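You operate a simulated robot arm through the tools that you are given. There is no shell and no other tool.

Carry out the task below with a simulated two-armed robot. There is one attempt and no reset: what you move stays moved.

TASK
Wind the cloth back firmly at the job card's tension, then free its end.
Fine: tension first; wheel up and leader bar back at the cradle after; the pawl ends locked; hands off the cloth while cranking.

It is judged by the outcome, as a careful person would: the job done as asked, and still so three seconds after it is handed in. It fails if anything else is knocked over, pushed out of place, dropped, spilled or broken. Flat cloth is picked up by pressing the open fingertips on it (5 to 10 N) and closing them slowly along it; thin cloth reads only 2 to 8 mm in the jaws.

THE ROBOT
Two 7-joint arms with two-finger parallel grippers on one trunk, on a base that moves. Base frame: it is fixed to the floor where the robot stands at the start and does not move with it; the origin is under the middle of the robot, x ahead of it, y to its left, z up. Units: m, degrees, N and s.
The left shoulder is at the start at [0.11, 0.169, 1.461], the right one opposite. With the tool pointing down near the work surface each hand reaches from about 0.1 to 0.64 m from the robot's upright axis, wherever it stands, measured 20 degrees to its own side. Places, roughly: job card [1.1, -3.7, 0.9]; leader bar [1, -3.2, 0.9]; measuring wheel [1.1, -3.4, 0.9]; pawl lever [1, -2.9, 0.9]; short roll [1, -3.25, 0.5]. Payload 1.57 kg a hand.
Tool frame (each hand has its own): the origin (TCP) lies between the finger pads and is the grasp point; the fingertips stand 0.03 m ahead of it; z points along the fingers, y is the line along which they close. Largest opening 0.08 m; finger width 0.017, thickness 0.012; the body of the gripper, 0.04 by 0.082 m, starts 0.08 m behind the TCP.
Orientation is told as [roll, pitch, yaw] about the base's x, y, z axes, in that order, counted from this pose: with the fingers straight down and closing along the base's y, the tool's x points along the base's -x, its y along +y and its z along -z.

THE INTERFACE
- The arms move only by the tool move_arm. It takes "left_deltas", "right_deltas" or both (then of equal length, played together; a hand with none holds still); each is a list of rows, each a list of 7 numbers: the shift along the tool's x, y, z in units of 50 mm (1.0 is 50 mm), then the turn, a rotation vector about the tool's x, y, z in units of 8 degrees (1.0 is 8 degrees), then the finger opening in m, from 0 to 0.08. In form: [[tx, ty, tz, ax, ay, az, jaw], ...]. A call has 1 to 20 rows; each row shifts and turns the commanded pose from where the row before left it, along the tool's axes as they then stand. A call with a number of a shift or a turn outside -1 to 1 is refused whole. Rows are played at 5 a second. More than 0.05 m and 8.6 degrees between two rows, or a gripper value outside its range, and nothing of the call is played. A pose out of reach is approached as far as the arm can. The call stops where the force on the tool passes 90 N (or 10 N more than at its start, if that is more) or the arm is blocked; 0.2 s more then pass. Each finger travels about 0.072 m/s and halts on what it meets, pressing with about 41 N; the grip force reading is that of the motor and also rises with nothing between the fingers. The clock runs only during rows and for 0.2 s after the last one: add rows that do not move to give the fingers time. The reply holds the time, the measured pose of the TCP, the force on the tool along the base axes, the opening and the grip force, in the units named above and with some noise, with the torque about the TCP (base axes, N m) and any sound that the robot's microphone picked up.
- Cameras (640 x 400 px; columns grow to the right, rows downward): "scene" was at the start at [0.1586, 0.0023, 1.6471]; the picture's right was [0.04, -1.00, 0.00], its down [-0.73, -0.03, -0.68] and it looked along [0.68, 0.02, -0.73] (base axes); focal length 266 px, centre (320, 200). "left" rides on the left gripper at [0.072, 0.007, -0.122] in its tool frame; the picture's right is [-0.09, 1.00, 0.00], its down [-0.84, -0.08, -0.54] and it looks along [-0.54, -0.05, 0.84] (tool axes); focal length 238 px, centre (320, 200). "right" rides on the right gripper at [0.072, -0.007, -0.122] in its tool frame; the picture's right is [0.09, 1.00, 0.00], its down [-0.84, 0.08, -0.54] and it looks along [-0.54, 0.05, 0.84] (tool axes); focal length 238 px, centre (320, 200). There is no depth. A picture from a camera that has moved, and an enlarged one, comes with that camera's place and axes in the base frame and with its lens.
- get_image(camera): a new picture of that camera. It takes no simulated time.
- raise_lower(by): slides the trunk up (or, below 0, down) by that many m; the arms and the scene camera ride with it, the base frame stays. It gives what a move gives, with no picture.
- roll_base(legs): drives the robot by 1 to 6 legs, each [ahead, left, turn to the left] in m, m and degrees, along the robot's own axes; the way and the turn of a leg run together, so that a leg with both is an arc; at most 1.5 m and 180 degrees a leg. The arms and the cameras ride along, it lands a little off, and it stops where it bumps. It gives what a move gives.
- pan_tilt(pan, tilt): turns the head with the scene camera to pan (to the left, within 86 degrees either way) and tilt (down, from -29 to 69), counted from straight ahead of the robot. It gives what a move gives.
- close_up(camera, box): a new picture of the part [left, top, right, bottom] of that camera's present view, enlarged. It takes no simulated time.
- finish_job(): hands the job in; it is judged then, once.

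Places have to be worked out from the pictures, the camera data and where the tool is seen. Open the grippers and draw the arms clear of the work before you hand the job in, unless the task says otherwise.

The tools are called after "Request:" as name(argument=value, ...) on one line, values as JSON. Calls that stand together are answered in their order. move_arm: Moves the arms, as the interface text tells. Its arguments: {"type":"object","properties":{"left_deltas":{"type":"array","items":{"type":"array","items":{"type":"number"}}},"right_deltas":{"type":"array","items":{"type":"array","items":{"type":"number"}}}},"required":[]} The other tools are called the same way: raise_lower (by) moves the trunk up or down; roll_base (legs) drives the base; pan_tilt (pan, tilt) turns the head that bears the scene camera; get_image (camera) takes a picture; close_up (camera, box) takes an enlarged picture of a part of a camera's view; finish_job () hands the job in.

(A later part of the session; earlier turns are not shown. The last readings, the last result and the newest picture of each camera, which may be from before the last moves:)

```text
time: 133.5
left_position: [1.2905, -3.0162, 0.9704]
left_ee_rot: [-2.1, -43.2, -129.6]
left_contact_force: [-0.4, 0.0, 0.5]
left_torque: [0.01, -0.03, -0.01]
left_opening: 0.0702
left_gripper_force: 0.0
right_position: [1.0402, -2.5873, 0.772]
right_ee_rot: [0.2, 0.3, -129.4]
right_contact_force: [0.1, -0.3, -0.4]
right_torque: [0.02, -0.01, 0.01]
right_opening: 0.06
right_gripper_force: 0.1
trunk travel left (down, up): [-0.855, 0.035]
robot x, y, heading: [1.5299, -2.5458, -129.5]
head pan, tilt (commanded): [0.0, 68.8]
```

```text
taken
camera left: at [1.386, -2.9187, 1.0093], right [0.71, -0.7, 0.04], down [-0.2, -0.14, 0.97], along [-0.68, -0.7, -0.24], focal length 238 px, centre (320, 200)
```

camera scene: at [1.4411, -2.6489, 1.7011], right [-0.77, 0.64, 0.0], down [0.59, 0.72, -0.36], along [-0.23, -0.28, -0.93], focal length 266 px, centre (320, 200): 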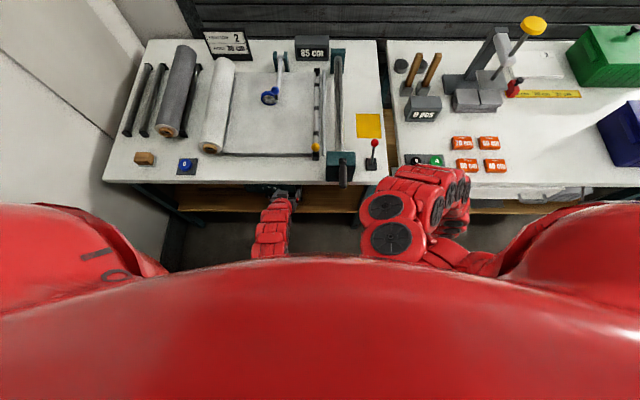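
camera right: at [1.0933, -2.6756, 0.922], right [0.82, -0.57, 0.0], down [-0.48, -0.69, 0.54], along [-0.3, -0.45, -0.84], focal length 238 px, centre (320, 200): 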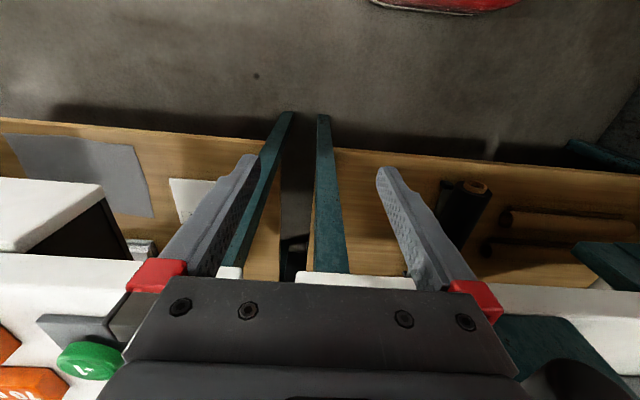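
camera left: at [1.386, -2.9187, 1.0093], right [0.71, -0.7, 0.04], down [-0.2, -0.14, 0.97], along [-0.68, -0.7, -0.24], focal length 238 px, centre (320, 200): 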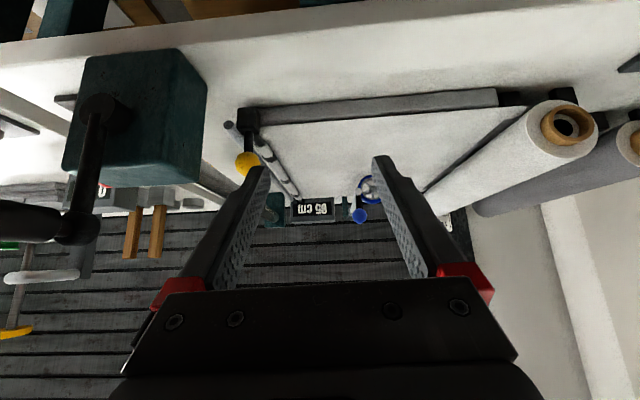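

Clear. I roll forward 0.12 m.

Request:
roll_base(legs=[[0.12, 0, 0]])

Request:
get_image(camera="scene")

Request:
get_image(camera="left")

```text
time: 134.7
left_position: [1.2144, -3.1073, 0.9693]
left_ee_rot: [-1.9, -43.3, -129.7]
left_contact_force: [0.1, 0.5, -0.3]
left_torque: [0.01, 0.02, 0.01]
left_opening: 0.0701
left_gripper_force: 0.0
right_position: [0.9654, -2.6789, 0.772]
right_ee_rot: [0.1, 0.2, -129.5]
right_contact_force: [0.3, -1.4, 0.0]
right_torque: [-0.01, -0.04, -0.01]
right_opening: 0.0599
right_gripper_force: 0.1
trunk travel left (down, up): [-0.855, 0.035]
robot x, y, heading: [1.4548, -2.635, -129.5]
head pan, tilt (commanded): [0.0, 68.8]
```

```text
taken
camera scene: at [1.3666, -2.7409, 1.7012], right [-0.77, 0.64, 0.0], down [0.59, 0.72, -0.36], along [-0.23, -0.28, -0.93], focal length 266 px, centre (320, 200)
```

scene: 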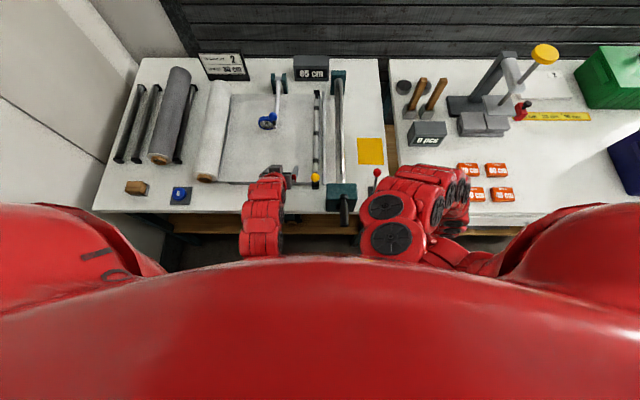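

```text
taken
camera left: at [1.3098, -3.0097, 1.0094], right [0.71, -0.7, 0.04], down [-0.2, -0.14, 0.97], along [-0.68, -0.69, -0.24], focal length 238 px, centre (320, 200)
```

left: 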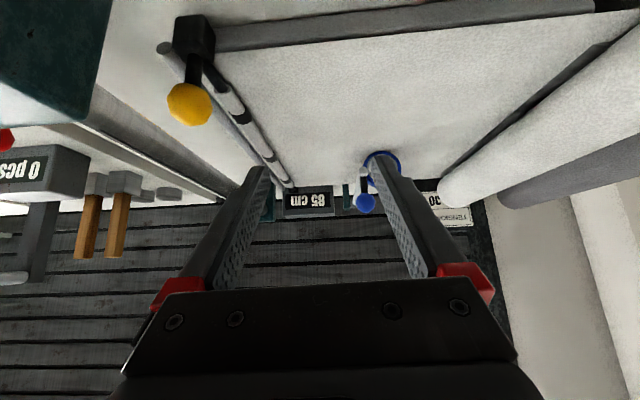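

Now the leader bar's near end and the wheel are in view. I enlarge both for details.

Request:
close_up(camera="left", box=[140, 0, 300, 200])

Request:
close_up(camera="left", box=[320, 130, 440, 230])

Request:
close_up(camera="scene", box=[250, 60, 346, 200])

```text
2.00 times, centred on (220, 100) of left
camera zoom: at [1.3098, -3.0097, 1.0094], right [0.71, -0.7, 0.04], down [-0.2, -0.14, 0.97], along [-0.68, -0.69, -0.24], focal length 477 px, centre (520, 400)
```

zoom: 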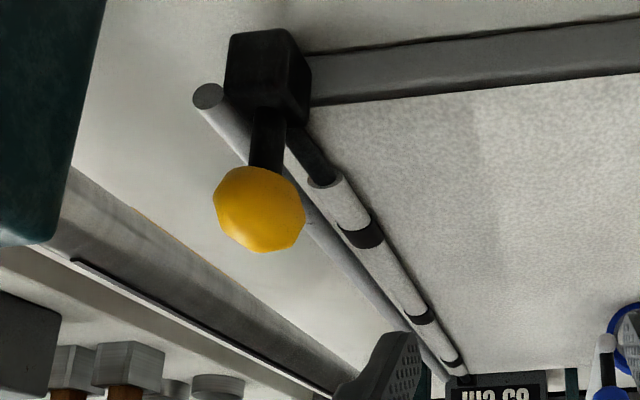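

```text
4.00 times, centred on (380, 180) of left
camera zoom: at [1.3098, -3.0097, 1.0094], right [0.71, -0.7, 0.04], down [-0.2, -0.14, 0.97], along [-0.68, -0.69, -0.24], focal length 953 px, centre (80, 280)
```

zoom: 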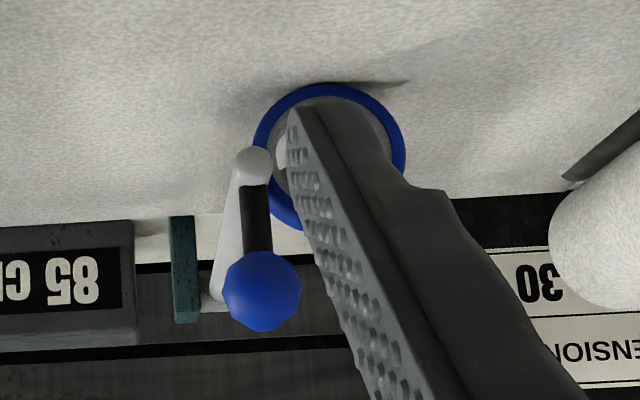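

```text
2.86 times, centred on (298, 130) of scene
camera zoom: at [1.3666, -2.7409, 1.7012], right [-0.77, 0.64, 0.0], down [0.59, 0.72, -0.36], along [-0.23, -0.28, -0.93], focal length 761 px, centre (383, 400)
```

zoom: 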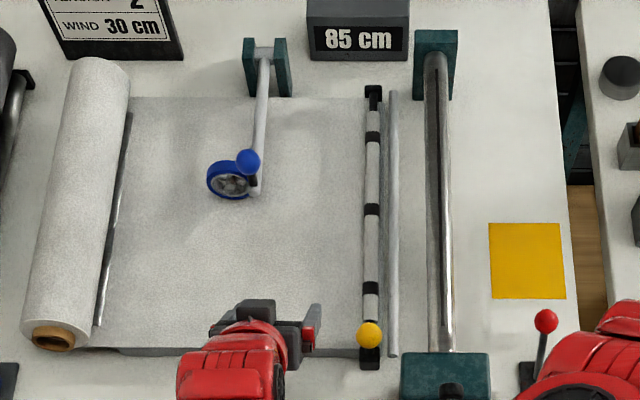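

The wheel rests on the cloth, with its blue ball standing on the arm end at about (1.107,-3.316,0.930). I move the open fingers toward the ball, stopping just short to check.

Request:
move_arm(left_deltas=[[-0.55, 0.25, 0.7, 0, 0, 0, 0.075], [-0.55, 0.25, 0.7, 0, 0, 0, 0.075], [-0.55, 0.25, 0.7, 0, 0, 0, 0.075], [-0.5, 0.2, 0.65, 0, 0, 0, 0.075], [0, 0, 0, 0, 0, 0, 0.075]])

Request:
get_image(camera="left")

Request:
close_up(camera="scene", box=[230, 60, 346, 200])

```text
time: 135.9
left_position: [1.1364, -3.2705, 0.943]
left_ee_rot: [-2.1, -43.4, -129.7]
left_contact_force: [0.1, -0.5, 0.1]
left_torque: [0.02, -0.05, -0.02]
left_opening: 0.0751
left_gripper_force: 0.0
right_position: [0.9638, -2.6787, 0.7716]
right_ee_rot: [0.3, 0.1, -129.5]
right_contact_force: [-0.2, -0.7, 0.5]
right_torque: [-0.01, -0.02, -0.02]
right_opening: 0.0598
right_gripper_force: 0.1
trunk travel left (down, up): [-0.855, 0.035]
robot x, y, heading: [1.4477, -2.634, -129.4]
head pan, tilt (commanded): [0.0, 68.8]
```

```text
taken
camera left: at [1.2325, -3.1723, 0.9809], right [0.71, -0.7, 0.04], down [-0.2, -0.14, 0.97], along [-0.68, -0.69, -0.24], focal length 238 px, centre (320, 200)
```

left: 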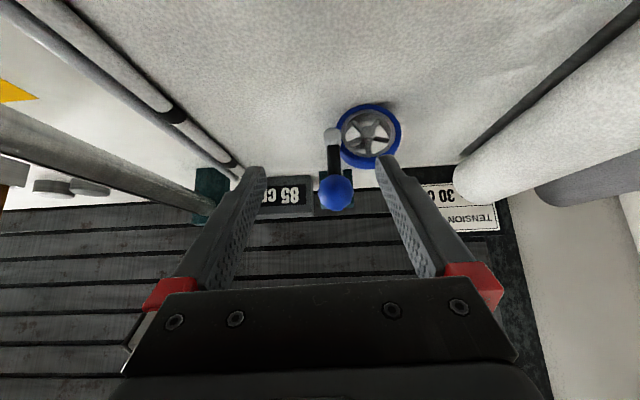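

```text
2.86 times, centred on (288, 130) of scene
camera zoom: at [1.3661, -2.7411, 1.7011], right [-0.77, 0.64, 0.0], down [0.59, 0.72, -0.36], along [-0.23, -0.28, -0.93], focal length 761 px, centre (411, 400)
```

zoom: 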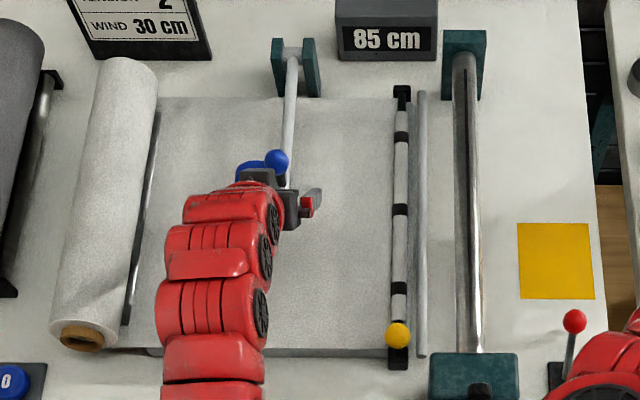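

The ball is about 3 cm ahead and 5 cm deeper. I advance over it and close the fingers.

Request:
move_arm(left_deltas=[[-0.32, 0.095, 0.48, 0, 0, 0, 0.075], [-0.32, 0.095, 0.45, 0, 0, 0, 0.075], [0, 0, 0, 0, 0, 0, 0.055], [0, 0, 0, 0, 0, 0, 0.035], [0, 0, 0, 0, 0, 0, 0.02], [0, 0, 0, 0, 0, 0, 0.02]])

Request:
get_image(camera="left")

```text
time: 137.3
left_position: [1.1072, -3.3184, 0.9289]
left_ee_rot: [-1.9, -43.4, -129.6]
left_contact_force: [4.7, -2.0, 0.8]
left_torque: [0.0, -0.08, 0.09]
left_opening: 0.0311
left_gripper_force: 39.6
right_position: [0.9648, -2.6787, 0.7725]
right_ee_rot: [0.1, 0.3, -129.5]
right_contact_force: [0.7, -0.1, 0.5]
right_torque: [0.0, -0.02, 0.02]
right_opening: 0.0599
right_gripper_force: 0.1
trunk travel left (down, up): [-0.855, 0.035]
robot x, y, heading: [1.4546, -2.6384, -129.4]
head pan, tilt (commanded): [0.0, 68.8]
```

```text
taken
camera left: at [1.2034, -3.2209, 0.9686], right [0.71, -0.7, 0.04], down [-0.2, -0.14, 0.97], along [-0.68, -0.7, -0.24], focal length 238 px, centre (320, 200)
```

left: 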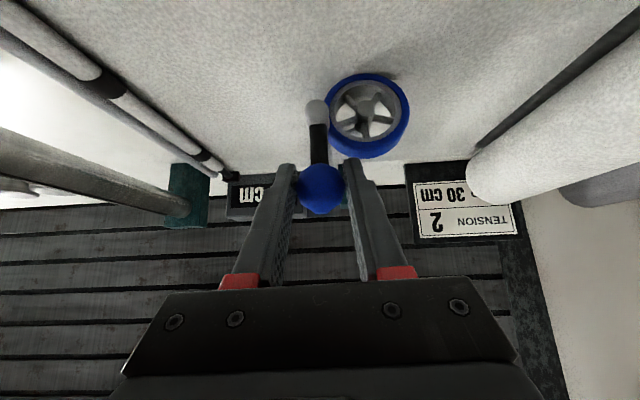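

The ball is held at its full width. I begin lifting along the arm's arc about its rear pivot.

Request:
move_arm(left_deltas=[[-0.24, -0.004, -0.14, 0, 0, 0, 0.02], [-0.24, -0.004, -0.13, 0, 0, 0, 0.02], [-0.24, -0.004, -0.13, 0, 0, 0, 0.02], [-0.24, -0.004, -0.12, 0, 0, 0, 0.02], [0, 0, 0, 0, 0, 0, 0.02]])

Request:
get_image(camera="left")

```text
time: 138.5
left_position: [1.0959, -3.3324, 0.9794]
left_ee_rot: [-2.0, -43.2, -129.6]
left_contact_force: [5.2, -6.4, -6.9]
left_torque: [0.79, -0.71, 0.05]
left_opening: 0.0309
left_gripper_force: 39.2
right_position: [0.9638, -2.6795, 0.7713]
right_ee_rot: [0.2, 0.4, -129.4]
right_contact_force: [-0.2, 0.1, -0.7]
right_torque: [-0.02, 0.03, 0.0]
right_opening: 0.06
right_gripper_force: 0.1
trunk travel left (down, up): [-0.855, 0.035]
robot x, y, heading: [1.4501, -2.6338, -130.0]
head pan, tilt (commanded): [0.0, 68.8]
```

```text
taken
camera left: at [1.1916, -3.235, 1.02], right [0.71, -0.7, 0.04], down [-0.2, -0.15, 0.97], along [-0.68, -0.69, -0.24], focal length 238 px, centre (320, 200)
```

left: 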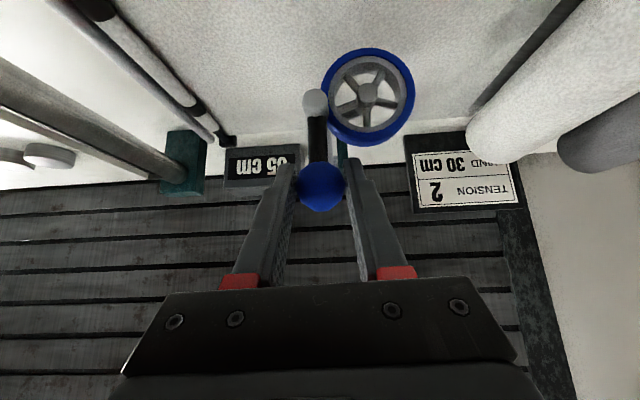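

The wheel rises easily. I continue up the arc.

Request:
move_arm(left_deltas=[[-0.41, 0, -0.12, 0, 0, 0, 0.02], [-0.41, 0, -0.1, 0, 0, 0, 0.02], [-0.41, 0, -0.09, 0, 0, 0, 0.02], [0, 0, 0, 0, 0, 0, 0.02]])

Request:
get_image(camera="left")

Request:
close_up(camera="scene", box=[230, 40, 346, 200])

```text
time: 139.5
left_position: [1.074, -3.3595, 1.0334]
left_ee_rot: [-1.9, -43.2, -129.6]
left_contact_force: [3.6, -8.4, -6.6]
left_torque: [0.26, -0.29, 0.01]
left_opening: 0.0309
left_gripper_force: 40.0
right_position: [0.9654, -2.68, 0.7714]
right_ee_rot: [0.2, 0.3, -129.5]
right_contact_force: [0.3, -0.1, -0.3]
right_torque: [-0.01, 0.06, -0.01]
right_opening: 0.0601
right_gripper_force: 0.1
trunk travel left (down, up): [-0.855, 0.035]
robot x, y, heading: [1.452, -2.6348, -129.8]
head pan, tilt (commanded): [0.0, 68.8]
```

```text
taken
camera left: at [1.1696, -3.2616, 1.0738], right [0.71, -0.7, 0.04], down [-0.2, -0.15, 0.97], along [-0.68, -0.69, -0.24], focal length 238 px, centre (320, 200)
```

left: 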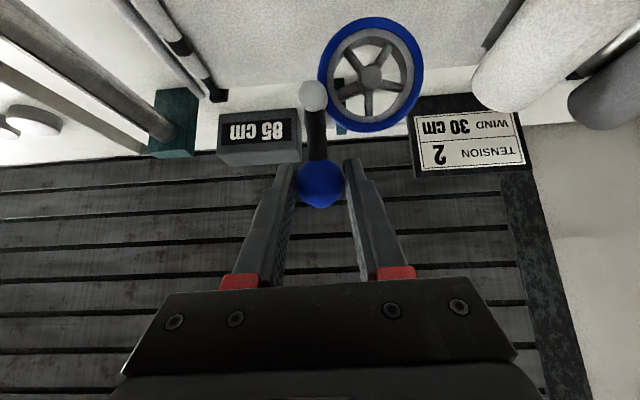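

```text
2.50 times, centred on (288, 120) of scene
camera zoom: at [1.3659, -2.7448, 1.7008], right [-0.77, 0.64, 0.0], down [0.59, 0.72, -0.36], along [-0.23, -0.28, -0.93], focal length 666 px, centre (400, 400)
```

zoom: 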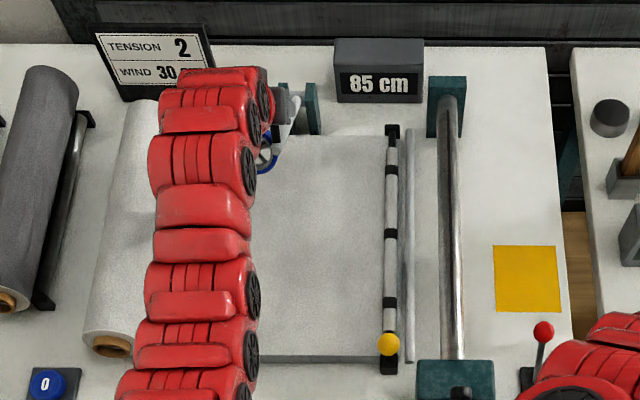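

The wheel is up about 40° and still moving freely. I continue toward its upper stop.

Request:
move_arm(left_deltas=[[-0.42, 0, -0.03, 0, 0, 0, 0.02], [-0.42, 0, 0.0, 0, 0, 0, 0.02], [-0.42, 0, 0.03, 0, 0, 0, 0.02], [0, 0, 0, 0, 0, 0, 0.02]])

Request:
get_image(camera="left")

```text
time: 140.5
left_position: [1.0453, -3.3937, 1.0787]
left_ee_rot: [-2.0, -43.4, -129.6]
left_contact_force: [2.5, -9.1, -1.7]
left_torque: [-0.53, 0.31, 0.11]
left_opening: 0.0313
left_gripper_force: 34.0
right_position: [0.9636, -2.6789, 0.7712]
right_ee_rot: [0.2, 0.2, -129.6]
right_contact_force: [0.0, 0.7, -0.9]
right_torque: [-0.02, 0.02, 0.01]
right_opening: 0.0598
right_gripper_force: 0.0
trunk travel left (down, up): [-0.855, 0.035]
robot x, y, heading: [1.4549, -2.6378, -129.6]
head pan, tilt (commanded): [0.0, 68.8]
```

```text
taken
camera left: at [1.1412, -3.2956, 1.1187], right [0.71, -0.7, 0.04], down [-0.19, -0.14, 0.97], along [-0.68, -0.7, -0.24], focal length 238 px, centre (320, 200)
```

left: 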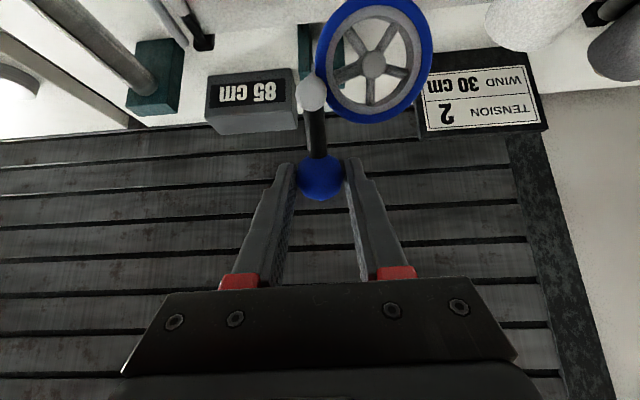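

Still free at about 55°. I go further in the same way.

Request:
move_arm(left_deltas=[[-0.4, 0, 0.08, 0, 0, 0, 0.02], [-0.4, 0, 0.115, 0, 0, 0, 0.02], [-0.4, 0, 0.15, 0, 0, 0, 0.02], [0, 0, 0, 0, 0, 0, 0.02]])

Request:
get_image(camera="left")

```text
time: 141.5
left_position: [1.0181, -3.4261, 1.1055]
left_ee_rot: [-1.9, -43.6, -129.7]
left_contact_force: [-0.3, 0.0, -0.1]
left_torque: [0.0, 0.03, 0.02]
left_opening: 0.0203
left_gripper_force: 0.0
left hand out of reach, approached as far as the arm can: row 3
right_position: [0.9647, -2.6784, 0.7723]
right_ee_rot: [0.2, 0.1, -129.5]
right_contact_force: [0.5, 0.2, 0.2]
right_torque: [-0.03, 0.03, -0.03]
right_opening: 0.0599
right_gripper_force: 0.1
trunk travel left (down, up): [-0.855, 0.035]
robot x, y, heading: [1.4509, -2.6355, -129.5]
head pan, tilt (commanded): [0.0, 68.8]
```

```text
taken
camera left: at [1.1129, -3.3271, 1.1442], right [0.71, -0.71, 0.04], down [-0.19, -0.14, 0.97], along [-0.68, -0.69, -0.24], focal length 238 px, centre (320, 200)
```

left: 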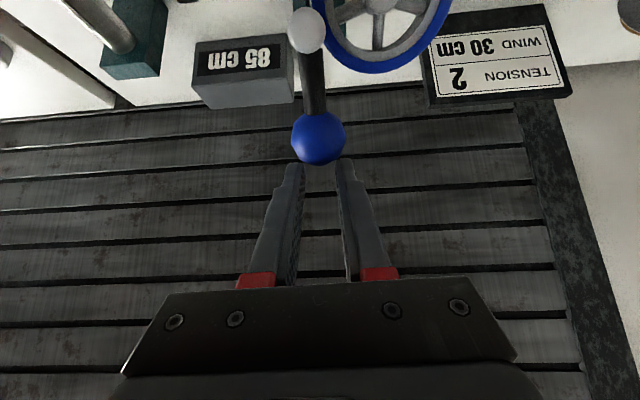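

The ball slipped off as the arm met its upper stop; the wheel appears to stay up. I check with the scene camera.

Request:
close_up(camera="scene", box=[230, 40, 346, 200])

Request:
move_arm(left_deltas=[[0, 0, 0, 0, 0, 0, 0.05], [0.2, 0, -0.6, 0, 0, 0, 0.07], [0.4, 0, -0.6, 0, 0, 0, 0.07], [0.6, 0, -0.6, 0, 0, 0, 0.07]])

Request:
get_image(camera="left")

```text
2.50 times, centred on (288, 120) of scene
camera zoom: at [1.3675, -2.7411, 1.7013], right [-0.77, 0.64, 0.0], down [0.59, 0.72, -0.36], along [-0.23, -0.28, -0.93], focal length 666 px, centre (400, 400)
```

zoom: 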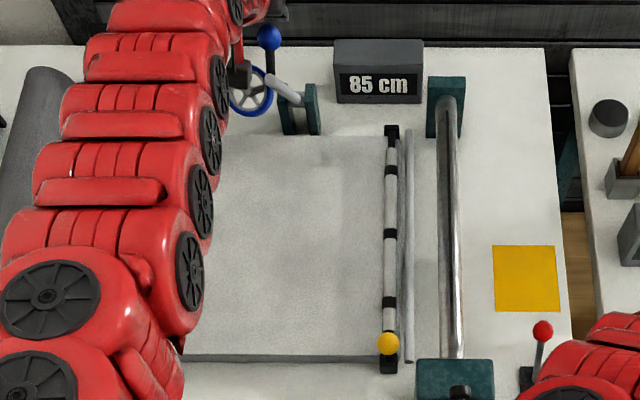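

```text
time: 142.5
left_position: [1.087, -3.3464, 1.1283]
left_ee_rot: [-1.9, -43.4, -129.7]
left_contact_force: [0.5, 0.3, -0.6]
left_torque: [0.01, 0.0, -0.02]
left_opening: 0.07
left_gripper_force: 0.1
right_position: [0.9645, -2.6787, 0.7728]
right_ee_rot: [0.2, 0.2, -129.5]
right_contact_force: [-0.4, 0.3, 0.7]
right_torque: [-0.04, 0.01, -0.02]
right_opening: 0.06
right_gripper_force: 0.1
trunk travel left (down, up): [-0.855, 0.035]
robot x, y, heading: [1.4554, -2.6363, -129.5]
head pan, tilt (commanded): [0.0, 68.8]
```

```text
taken
camera left: at [1.1826, -3.2484, 1.1674], right [0.71, -0.7, 0.04], down [-0.2, -0.14, 0.97], along [-0.68, -0.7, -0.24], focal length 238 px, centre (320, 200)
```

left: 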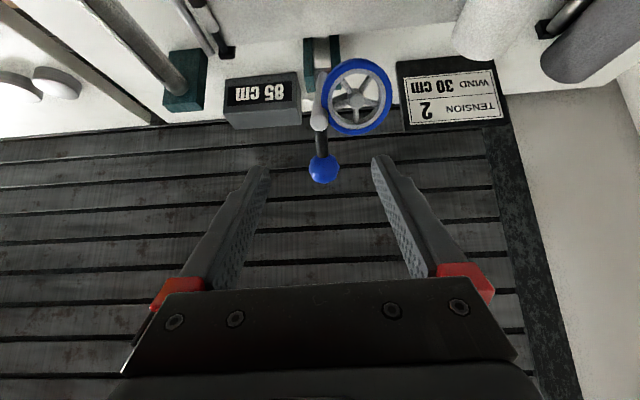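

The wheel stays up (about 60°). Next the leader bar: I bring the left hand back over its yellow ball at the near end, keeping clear of the raised crank handle.

Request:
move_arm(left_deltas=[[0.78, -0.389, -0.175, 0, 0, 0, 0.07], [0.78, -0.389, -0.175, 0, 0, 0, 0.07], [0.78, -0.389, -0.175, 0, 0, 0, 0.07], [0.78, -0.389, -0.175, 0, 0, 0, 0.07], [0.78, -0.389, -0.175, 0, 0, 0, 0.07], [0.78, -0.389, -0.175, 0, 0, 0, 0.07], [0.78, -0.389, -0.175, 0, 0, 0, 0.07], [0.6, -0.3, -0.1, 0, 0, 0, 0.07], [0, 0, 0, 0, 0, 0, 0.07]])

Request:
get_image(camera="left")

Request:
close_up(camera="scene", box=[200, 40, 360, 220])

```text
time: 144.5
left_position: [1.1442, -3.0455, 0.9699]
left_ee_rot: [-2.0, -43.2, -129.7]
left_contact_force: [0.3, 0.2, 0.8]
left_torque: [-0.01, 0.0, 0.01]
left_opening: 0.0698
left_gripper_force: 0.0
right_position: [0.9636, -2.6782, 0.771]
right_ee_rot: [0.3, 0.2, -129.5]
right_contact_force: [0.5, -0.2, -0.2]
right_torque: [0.0, 0.04, -0.02]
right_opening: 0.0599
right_gripper_force: 0.0
trunk travel left (down, up): [-0.855, 0.035]
robot x, y, heading: [1.4515, -2.6388, -129.4]
head pan, tilt (commanded): [0.0, 68.8]
```

```text
taken
camera left: at [1.2406, -2.9471, 1.01], right [0.71, -0.7, 0.04], down [-0.2, -0.14, 0.97], along [-0.68, -0.69, -0.24], focal length 238 px, centre (320, 200)
```

left: 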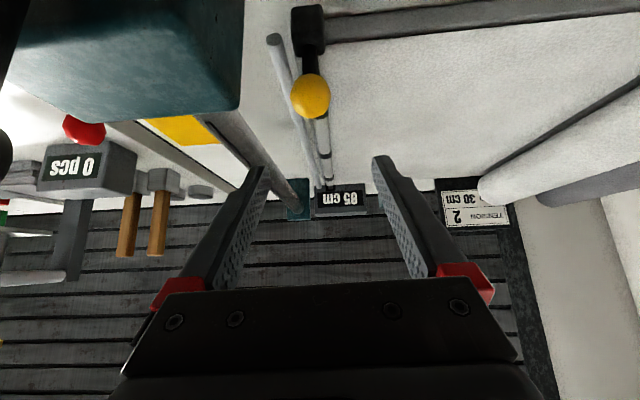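

```text
2.22 times, centred on (280, 130) of scene
camera zoom: at [1.3654, -2.7422, 1.701], right [-0.77, 0.64, 0.0], down [0.59, 0.72, -0.36], along [-0.23, -0.28, -0.93], focal length 592 px, centre (409, 356)
```

zoom: 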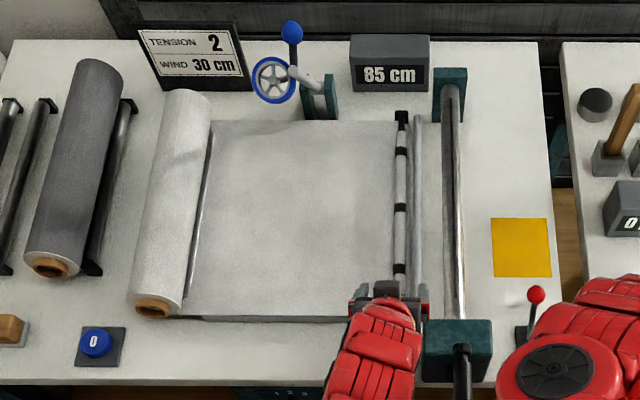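

The wheel stands raised and the hand is over the yellow ball. I enlarge the near end of the bar once more before touching it.

Request:
close_up(camera="left", box=[260, 0, 420, 100])

Request:
close_up(camera="left", box=[270, 80, 370, 210])

```text
4.00 times, centred on (340, 50) of left
camera zoom: at [1.2406, -2.9471, 1.01], right [0.71, -0.7, 0.04], down [-0.2, -0.14, 0.97], along [-0.68, -0.69, -0.24], focal length 953 px, centre (240, 800)
```

zoom: 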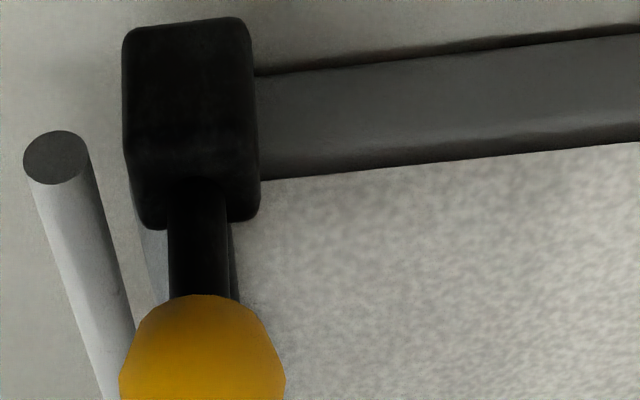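

```text
3.08 times, centred on (320, 145) of left
camera zoom: at [1.2406, -2.9471, 1.01], right [0.71, -0.7, 0.04], down [-0.2, -0.14, 0.97], along [-0.68, -0.69, -0.24], focal length 733 px, centre (320, 369)
```

zoom: 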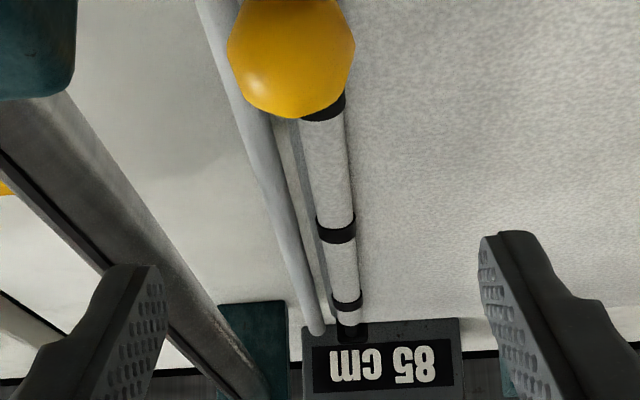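

The teal block's edge is close on the right of the ball, so I lean the hand left 20° and narrow the opening before going down onto the yellow ball.

Request:
move_arm(left_deltas=[[0, 0, 0, 0.607, -0.02, -0.57, 0.06], [0, 0, 0, 0.607, -0.02, -0.57, 0.05], [0, 0, 0, 0.607, -0.02, -0.57, 0.05], [0, 0, 0, 0, 0, 0, 0.05]])

Request:
get_image(camera="left")

```text
time: 145.5
left_position: [1.1455, -3.0443, 0.9721]
left_ee_rot: [-28.7, -40.1, -111.9]
left_contact_force: [0.6, -0.1, 0.5]
left_torque: [-0.02, -0.02, 0.0]
left_opening: 0.0498
left_gripper_force: 0.1
right_position: [0.9649, -2.6788, 0.7713]
right_ee_rot: [0.3, 0.3, -129.5]
right_contact_force: [-0.2, 0.1, 0.4]
right_torque: [-0.01, -0.02, -0.04]
right_opening: 0.0603
right_gripper_force: 0.0
trunk travel left (down, up): [-0.855, 0.035]
robot x, y, heading: [1.4512, -2.6371, -129.6]
head pan, tilt (commanded): [0.0, 68.8]
```

```text
taken
camera left: at [1.2501, -2.9549, 1.0054], right [0.67, -0.68, -0.31], down [0.06, -0.36, 0.93], along [-0.74, -0.64, -0.2], focal length 238 px, centre (320, 200)
```

left: 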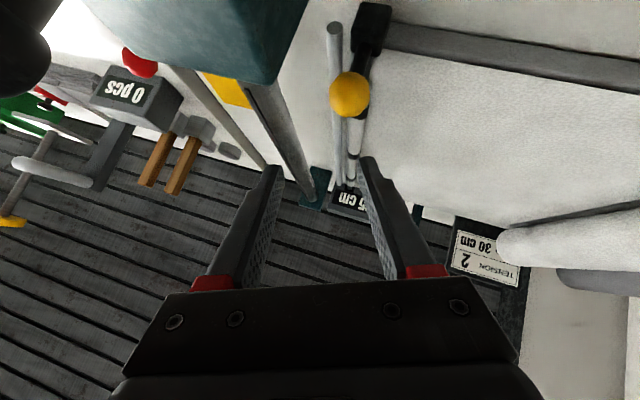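

Ball confirmed at about (1.1325,-3.0515,0.895). I go straight down onto it.

Request:
move_arm(left_deltas=[[0.408, 0.236, 0.627, 0, 0, 0, 0.05], [0.408, 0.236, 0.6, 0, 0, 0, 0.05], [0, 0, 0, 0, 0, 0, 0.05]])

Request:
get_image(camera="left")

Request:
close_up(camera="scene", box=[250, 120, 362, 220])

```text
time: 146.3
left_position: [1.1307, -3.0507, 0.894]
left_ee_rot: [-28.5, -40.1, -111.7]
left_contact_force: [0.1, -0.3, 0.2]
left_torque: [0.04, -0.01, -0.01]
left_opening: 0.05
left_gripper_force: 0.1
right_position: [0.9646, -2.6784, 0.7712]
right_ee_rot: [0.3, 0.4, -129.4]
right_contact_force: [0.2, 0.9, 0.2]
right_torque: [0.02, 0.03, -0.05]
right_opening: 0.0598
right_gripper_force: 0.1
trunk travel left (down, up): [-0.855, 0.035]
robot x, y, heading: [1.4545, -2.6379, -129.9]
head pan, tilt (commanded): [0.0, 68.8]
```

```text
taken
camera left: at [1.2366, -2.9615, 0.9279], right [0.67, -0.68, -0.3], down [0.06, -0.36, 0.93], along [-0.74, -0.65, -0.2], focal length 238 px, centre (320, 200)
```

left: 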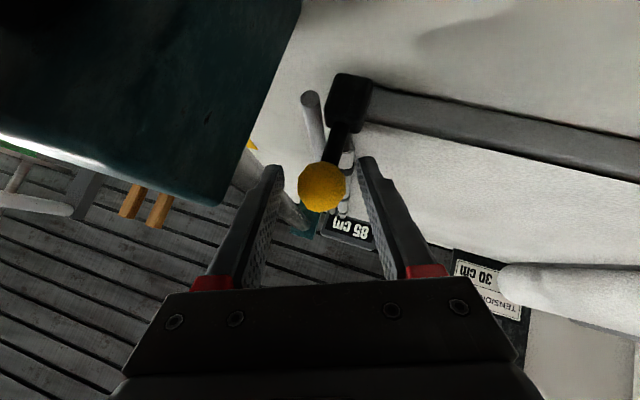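

```text
4.00 times, centred on (306, 170) of scene
camera zoom: at [1.366, -2.7415, 1.7011], right [-0.77, 0.64, 0.0], down [0.59, 0.72, -0.36], along [-0.23, -0.28, -0.93], focal length 1065 px, centre (376, 320)
```

zoom: 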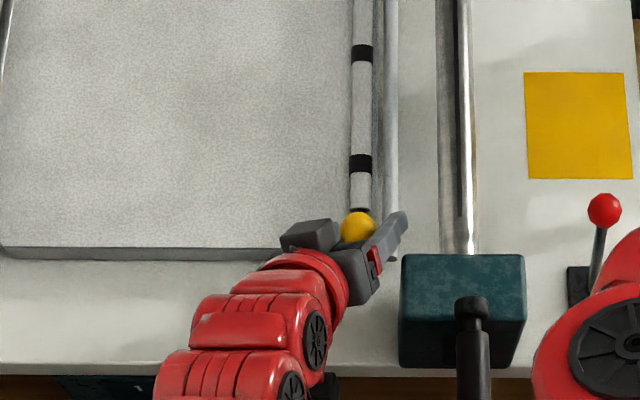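

The ball is centred. I close on it, then feel which way it yields with small moves, starting with a slight lift.

Request:
move_arm(left_deltas=[[0, 0, 0, 0, 0, 0, 0.04], [0, 0, 0, 0, 0, 0, 0.025], [0, 0, 0, 0, 0, 0, 0.02], [0, 0, 0, 0, 0, 0, 0.02]])

Request:
move_arm(left_deltas=[[-0.064, -0.037, -0.067, 0, 0, 0, 0.02], [-0.064, -0.037, -0.067, 0, 0, 0, 0.02], [0, 0, 0, 0, 0, 0, 0.02]])

Request:
get_image(camera="left")

Request:
close_up(camera="scene", box=[220, 60, 362, 220])

```text
time: 147.3
left_position: [1.1319, -3.0528, 0.894]
left_ee_rot: [-28.4, -40.1, -111.9]
left_contact_force: [1.0, -3.2, -4.0]
left_torque: [-0.37, -0.27, 0.01]
left_opening: 0.0302
left_gripper_force: 39.5
right_position: [0.9642, -2.679, 0.7712]
right_ee_rot: [0.2, 0.2, -129.6]
right_contact_force: [-0.9, 0.3, -0.2]
right_torque: [-0.01, 0.02, 0.01]
right_opening: 0.0599
right_gripper_force: 0.1
trunk travel left (down, up): [-0.855, 0.035]
robot x, y, heading: [1.4548, -2.6354, -129.6]
head pan, tilt (commanded): [0.0, 68.8]
```

```text
time: 148.1
left_position: [1.1329, -3.0526, 0.9009]
left_ee_rot: [-28.1, -39.6, -112.0]
left_contact_force: [10.2, -3.9, -42.4]
left_torque: [-0.23, -0.39, 0.18]
left_opening: 0.0301
left_gripper_force: 38.9
right_position: [0.964, -2.6817, 0.7704]
right_ee_rot: [0.2, 0.4, -129.6]
right_contact_force: [0.5, -0.1, -0.7]
right_torque: [-0.01, 0.02, -0.07]
right_opening: 0.0602
right_gripper_force: 0.0
trunk travel left (down, up): [-0.855, 0.035]
robot x, y, heading: [1.4551, -2.6374, -129.3]
head pan, tilt (commanded): [0.0, 68.8]
```

```text
taken
camera left: at [1.2386, -2.9635, 0.9353], right [0.67, -0.67, -0.3], down [0.05, -0.36, 0.93], along [-0.74, -0.64, -0.21], focal length 238 px, centre (320, 200)
```

left: 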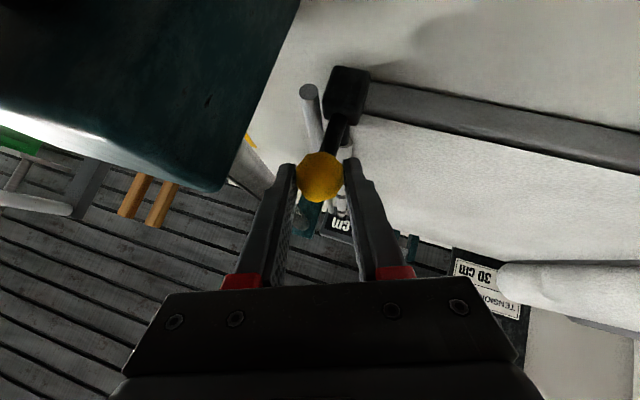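

```text
2.50 times, centred on (291, 140) of scene
camera zoom: at [1.3645, -2.7471, 1.7003], right [-0.77, 0.64, 0.0], down [0.59, 0.72, -0.36], along [-0.23, -0.28, -0.93], focal length 666 px, centre (392, 350)
```

zoom: 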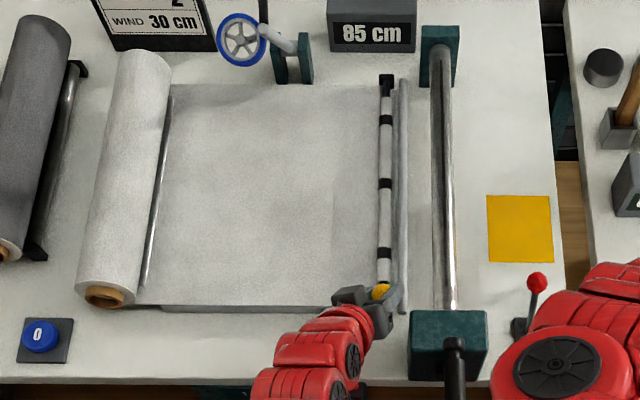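

It does not lift (42 N, no movement), so the bar seems guided. I take the load off and try a small pull to the left, toward the cradle.

Request:
move_arm(left_deltas=[[0.064, 0.037, 0.067, 0, 0, 0, 0.02], [0.064, 0.037, 0.067, 0, 0, 0, 0.02], [0, 0, 0, 0, 0, 0, 0.02]])

Request:
move_arm(left_deltas=[[-0.047, 0.186, -0.06, 0, 0, 0, 0.02], [0, 0, 0, 0, 0, 0, 0.02]])

Request:
get_image(camera="left")

Request:
close_up(camera="scene", box=[220, 60, 362, 220])

```text
time: 148.9
left_position: [1.1336, -3.0536, 0.9011]
left_ee_rot: [-29.1, -40.6, -111.3]
left_contact_force: [18.7, -6.1, 11.6]
left_torque: [-0.19, -0.45, 0.02]
left_opening: 0.0304
left_gripper_force: 38.8
right_position: [0.9667, -2.6784, 0.7726]
right_ee_rot: [0.2, 0.1, -129.5]
right_contact_force: [-0.2, -0.3, 0.2]
right_torque: [0.01, 0.03, -0.01]
right_opening: 0.0598
right_gripper_force: 0.1
trunk travel left (down, up): [-0.855, 0.035]
robot x, y, heading: [1.4547, -2.6349, -129.5]
head pan, tilt (commanded): [0.0, 68.8]
```

```text
time: 149.5
left_position: [1.139, -3.0575, 0.9]
left_ee_rot: [-29.0, -40.5, -111.5]
left_contact_force: [-6.8, -5.7, 25.7]
left_torque: [0.17, -0.15, -0.4]
left_opening: 0.0299
left_gripper_force: 39.1
right_position: [0.9649, -2.6784, 0.7716]
right_ee_rot: [0.2, 0.3, -129.5]
right_contact_force: [-0.8, 0.0, 0.4]
right_torque: [0.01, -0.03, 0.02]
right_opening: 0.06
right_gripper_force: 0.1
trunk travel left (down, up): [-0.855, 0.035]
robot x, y, heading: [1.4532, -2.637, -129.5]
head pan, tilt (commanded): [0.0, 68.8]
```

```text
taken
camera left: at [1.2448, -2.9678, 0.9325], right [0.67, -0.68, -0.31], down [0.07, -0.35, 0.93], along [-0.74, -0.65, -0.19], focal length 238 px, centre (320, 200)
```

left: 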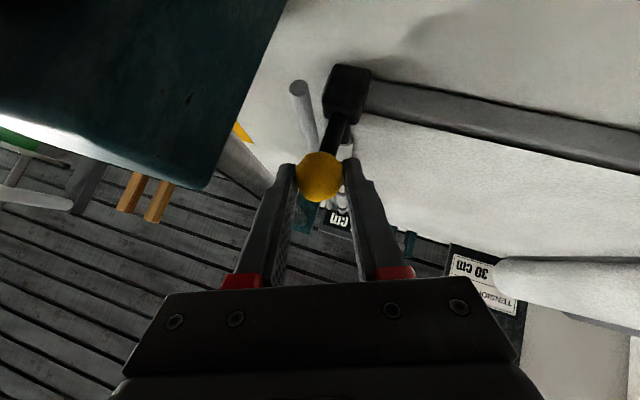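

```text
2.50 times, centred on (291, 140) of scene
camera zoom: at [1.3669, -2.7409, 1.7016], right [-0.77, 0.64, 0.0], down [0.59, 0.72, -0.36], along [-0.23, -0.28, -0.93], focal length 666 px, centre (392, 350)
```

zoom: 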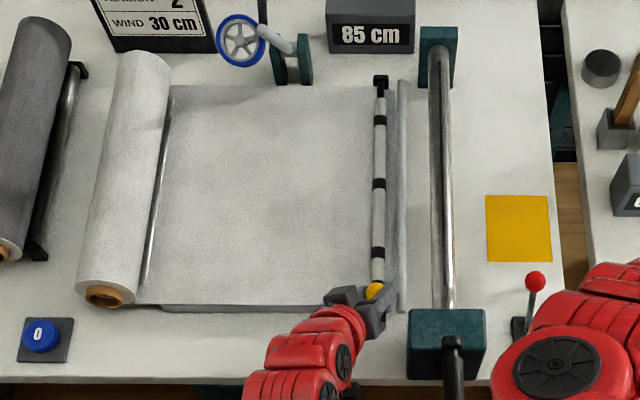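

The bar followed about 6 mm to the left with little side force (the vertical load just shows it resting on its guide). I look closely at bar and cloth edge.

Request:
close_up(camera="scene", box=[290, 85, 340, 125])

Request:
close_up(camera="scene", box=[280, 140, 340, 200])

Request:
close_up(camera="left", box=[280, 50, 440, 150])

```text
10.00 times, centred on (315, 105) of scene
camera zoom: at [1.3669, -2.7409, 1.7016], right [-0.77, 0.64, 0.0], down [0.59, 0.72, -0.36], along [-0.23, -0.28, -0.93], focal length 2663 px, centre (370, 1150)
```

zoom: 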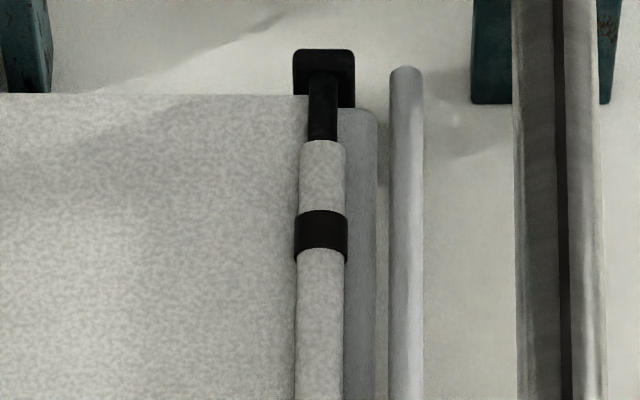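

```text
6.67 times, centred on (310, 170) of scene
camera zoom: at [1.3669, -2.7409, 1.7016], right [-0.77, 0.64, 0.0], down [0.59, 0.72, -0.36], along [-0.23, -0.28, -0.93], focal length 1776 px, centre (387, 400)
```

zoom: 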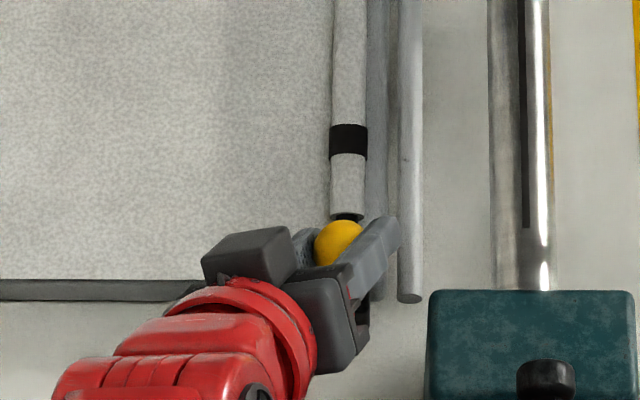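

```text
4.00 times, centred on (360, 100) of left
camera zoom: at [1.2448, -2.9678, 0.9325], right [0.67, -0.68, -0.31], down [0.07, -0.35, 0.93], along [-0.74, -0.65, -0.19], focal length 953 px, centre (160, 600)
```

zoom: 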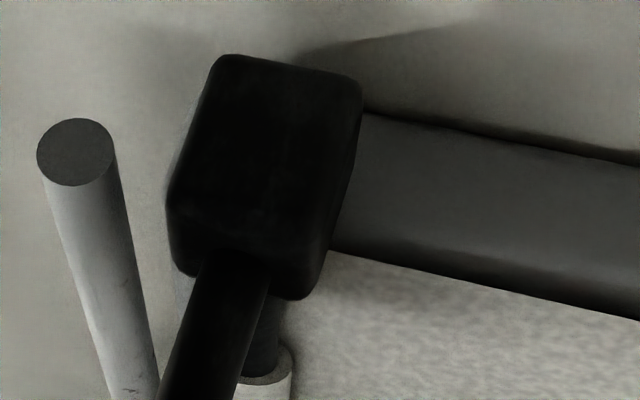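

The whole bar and the cloth's edge slid left together, so the bar runs on a guide toward the cradle. I relieve the vertical load slightly and slide it on left in small steps, watching forces and the cloth.

Request:
move_arm(left_deltas=[[-0.039, -0.022, -0.04, 0, 0, 0, 0.02], [-0.0727, 0.279, -0.083, 0, 0, 0, 0.02], [-0.0727, 0.279, -0.083, 0, 0, 0, 0.02], [0, 0, 0, 0, 0, 0, 0.02]])

Request:
close_up(camera="scene", box=[200, 60, 362, 220])

Request:
get_image(camera="left")

```text
time: 150.5
left_position: [1.1634, -3.0776, 0.9002]
left_ee_rot: [-28.6, -40.3, -111.8]
left_contact_force: [-13.0, -16.0, 21.3]
left_torque: [-0.46, 0.07, 0.08]
left_opening: 0.0297
left_gripper_force: 39.4
right_position: [0.9647, -2.679, 0.7699]
right_ee_rot: [0.4, 0.3, -129.4]
right_contact_force: [0.4, -0.5, -0.3]
right_torque: [-0.01, 0.02, -0.01]
right_opening: 0.0601
right_gripper_force: 0.2
trunk travel left (down, up): [-0.855, 0.035]
robot x, y, heading: [1.4522, -2.6374, -129.6]
head pan, tilt (commanded): [0.0, 68.8]
```

```text
2.50 times, centred on (281, 140) of scene
camera zoom: at [1.3646, -2.7426, 1.701], right [-0.77, 0.64, 0.0], down [0.59, 0.72, -0.36], along [-0.23, -0.28, -0.93], focal length 666 px, centre (418, 350)
```

zoom: 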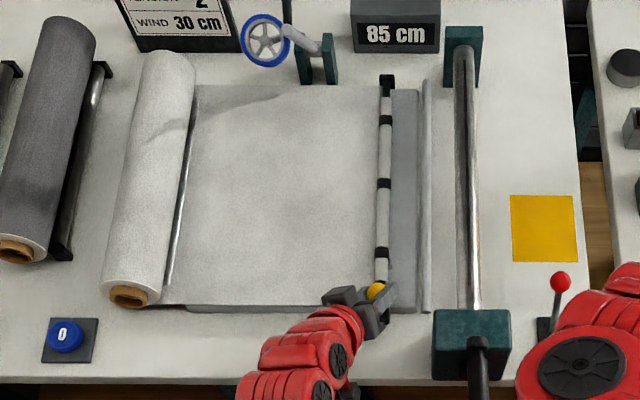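

```text
taken
camera left: at [1.2685, -2.9879, 0.9333], right [0.67, -0.68, -0.3], down [0.06, -0.36, 0.93], along [-0.74, -0.65, -0.2], focal length 238 px, centre (320, 200)
```

left: 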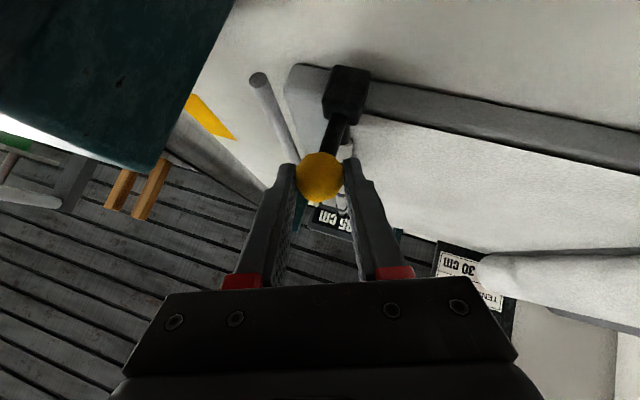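

The bar has slid about 3 cm and the cloth edge with it. I check whether the cloth bunches near the roll.

Request:
close_up(camera="scene", box=[236, 80, 316, 130])

Request:
close_up(camera="scene", box=[236, 140, 316, 190])

```text
8.00 times, centred on (276, 105) of scene
camera zoom: at [1.3646, -2.7426, 1.701], right [-0.77, 0.64, 0.0], down [0.59, 0.72, -0.36], along [-0.23, -0.28, -0.93], focal length 2131 px, centre (672, 960)
```

zoom: 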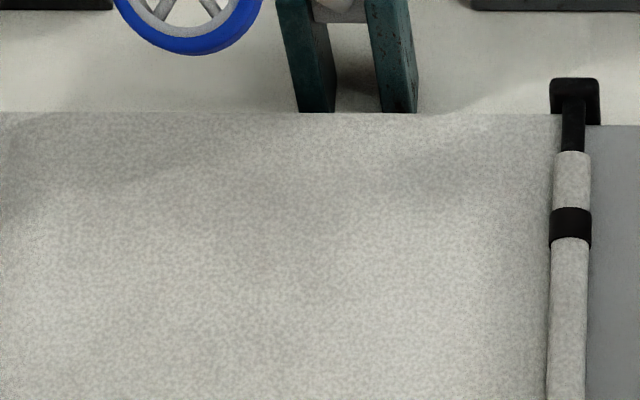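

```text
8.00 times, centred on (276, 165) of scene
camera zoom: at [1.3646, -2.7426, 1.701], right [-0.77, 0.64, 0.0], down [0.59, 0.72, -0.36], along [-0.23, -0.28, -0.93], focal length 2131 px, centre (672, 480)
```

zoom: 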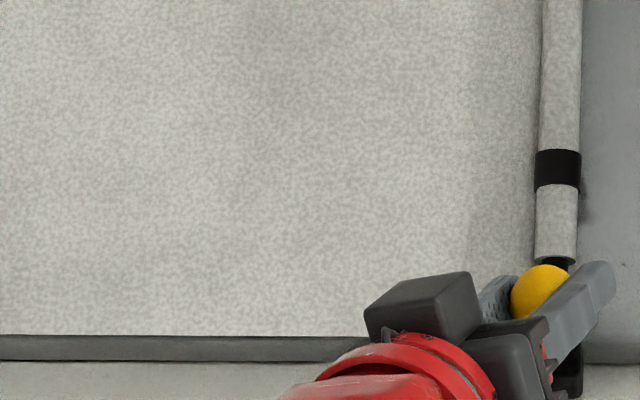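

The cloth lies flat apart from soft shading, and the bar slides freely along its guide. I trim the small forward/up offsets and slide on, 6–7 cm further.

Request:
move_arm(left_deltas=[[-0.083, -0.02, 0.0, 0, 0, 0, 0.02], [-0.1, 0.335, -0.087, 0, 0, 0, 0.02], [-0.1, 0.335, -0.087, 0, 0, 0, 0.02], [-0.1, 0.335, -0.087, 0, 0, 0, 0.02], [-0.1, 0.335, -0.087, 0, 0, 0, 0.02], [0, 0, 0, 0, 0, 0, 0.02]])

Request:
close_up(camera="scene", box=[180, 60, 362, 220])

Request:
get_image(camera="left")

```text
time: 151.9
left_position: [1.2202, -3.1262, 0.8992]
left_ee_rot: [-28.3, -39.7, -112.1]
left_contact_force: [20.4, 24.4, -9.0]
left_torque: [0.46, -0.81, -0.32]
left_opening: 0.0302
left_gripper_force: 39.7
right_position: [0.9662, -2.6765, 0.7718]
right_ee_rot: [0.2, 0.1, -129.6]
right_contact_force: [-0.3, 0.2, 0.0]
right_torque: [-0.01, -0.02, 0.0]
right_opening: 0.0599
right_gripper_force: 0.0
trunk travel left (down, up): [-0.855, 0.035]
robot x, y, heading: [1.4556, -2.6371, -129.5]
head pan, tilt (commanded): [0.0, 68.8]
```

```text
2.50 times, centred on (271, 140) of scene
camera zoom: at [1.369, -2.7383, 1.7011], right [-0.77, 0.64, 0.0], down [0.59, 0.72, -0.36], along [-0.23, -0.28, -0.93], focal length 666 px, centre (442, 350)
```

zoom: 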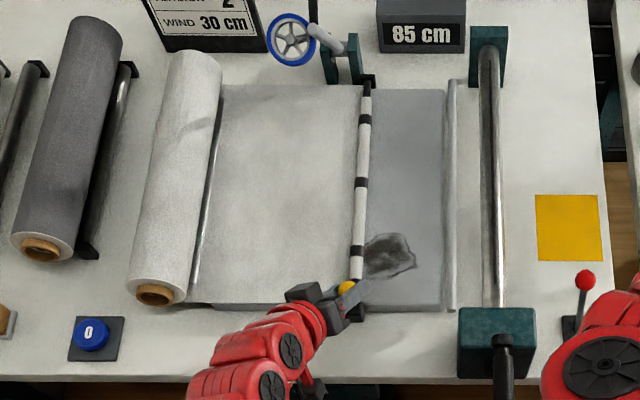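

```text
taken
camera left: at [1.325, -3.0358, 0.9347], right [0.67, -0.67, -0.3], down [0.06, -0.36, 0.93], along [-0.74, -0.64, -0.21], focal length 238 px, centre (320, 200)
```

left: 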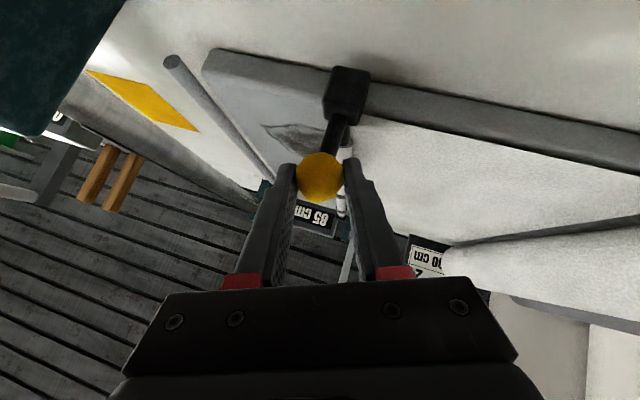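

The bar has come about 10 cm, the cloth going back with it and baring the slab. I correct a small forward offset (about 30 N) and slide on.

Request:
move_arm(left_deltas=[[0.065, -0.002, -0.06, 0, 0, 0, 0.02], [-0.09, 0.335, -0.0965, 0, 0, 0, 0.02], [-0.09, 0.335, -0.0965, 0, 0, 0, 0.02], [-0.09, 0.335, -0.0965, 0, 0, 0, 0.02], [-0.09, 0.335, -0.0965, 0, 0, 0, 0.02], [0, 0, 0, 0, 0, 0, 0.02]])

Request:
close_up(camera="scene", box=[180, 60, 362, 220])

```text
time: 153.3
left_position: [1.2745, -3.1726, 0.9034]
left_ee_rot: [-28.6, -40.0, -111.8]
left_contact_force: [17.8, 19.6, -27.3]
left_torque: [0.01, -0.64, -0.05]
left_opening: 0.0299
left_gripper_force: 39.5
right_position: [0.9649, -2.6792, 0.7717]
right_ee_rot: [0.1, 0.2, -129.5]
right_contact_force: [-0.5, 0.4, -0.5]
right_torque: [-0.02, -0.02, 0.0]
right_opening: 0.06
right_gripper_force: 0.0
trunk travel left (down, up): [-0.855, 0.035]
robot x, y, heading: [1.4537, -2.6344, -129.4]
head pan, tilt (commanded): [0.0, 68.8]
```

```text
2.50 times, centred on (271, 140) of scene
camera zoom: at [1.3677, -2.7416, 1.7011], right [-0.77, 0.64, 0.0], down [0.59, 0.72, -0.36], along [-0.23, -0.28, -0.93], focal length 666 px, centre (442, 350)
```

zoom: 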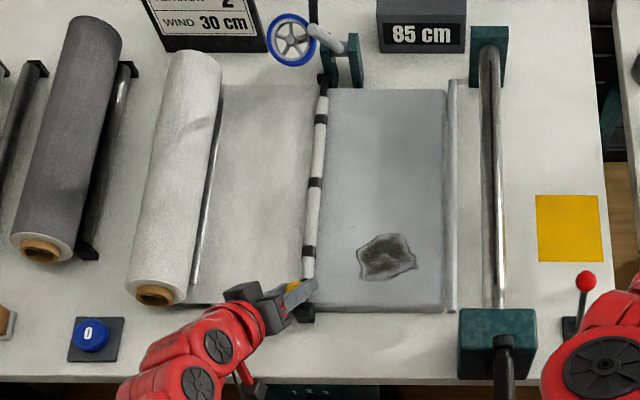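

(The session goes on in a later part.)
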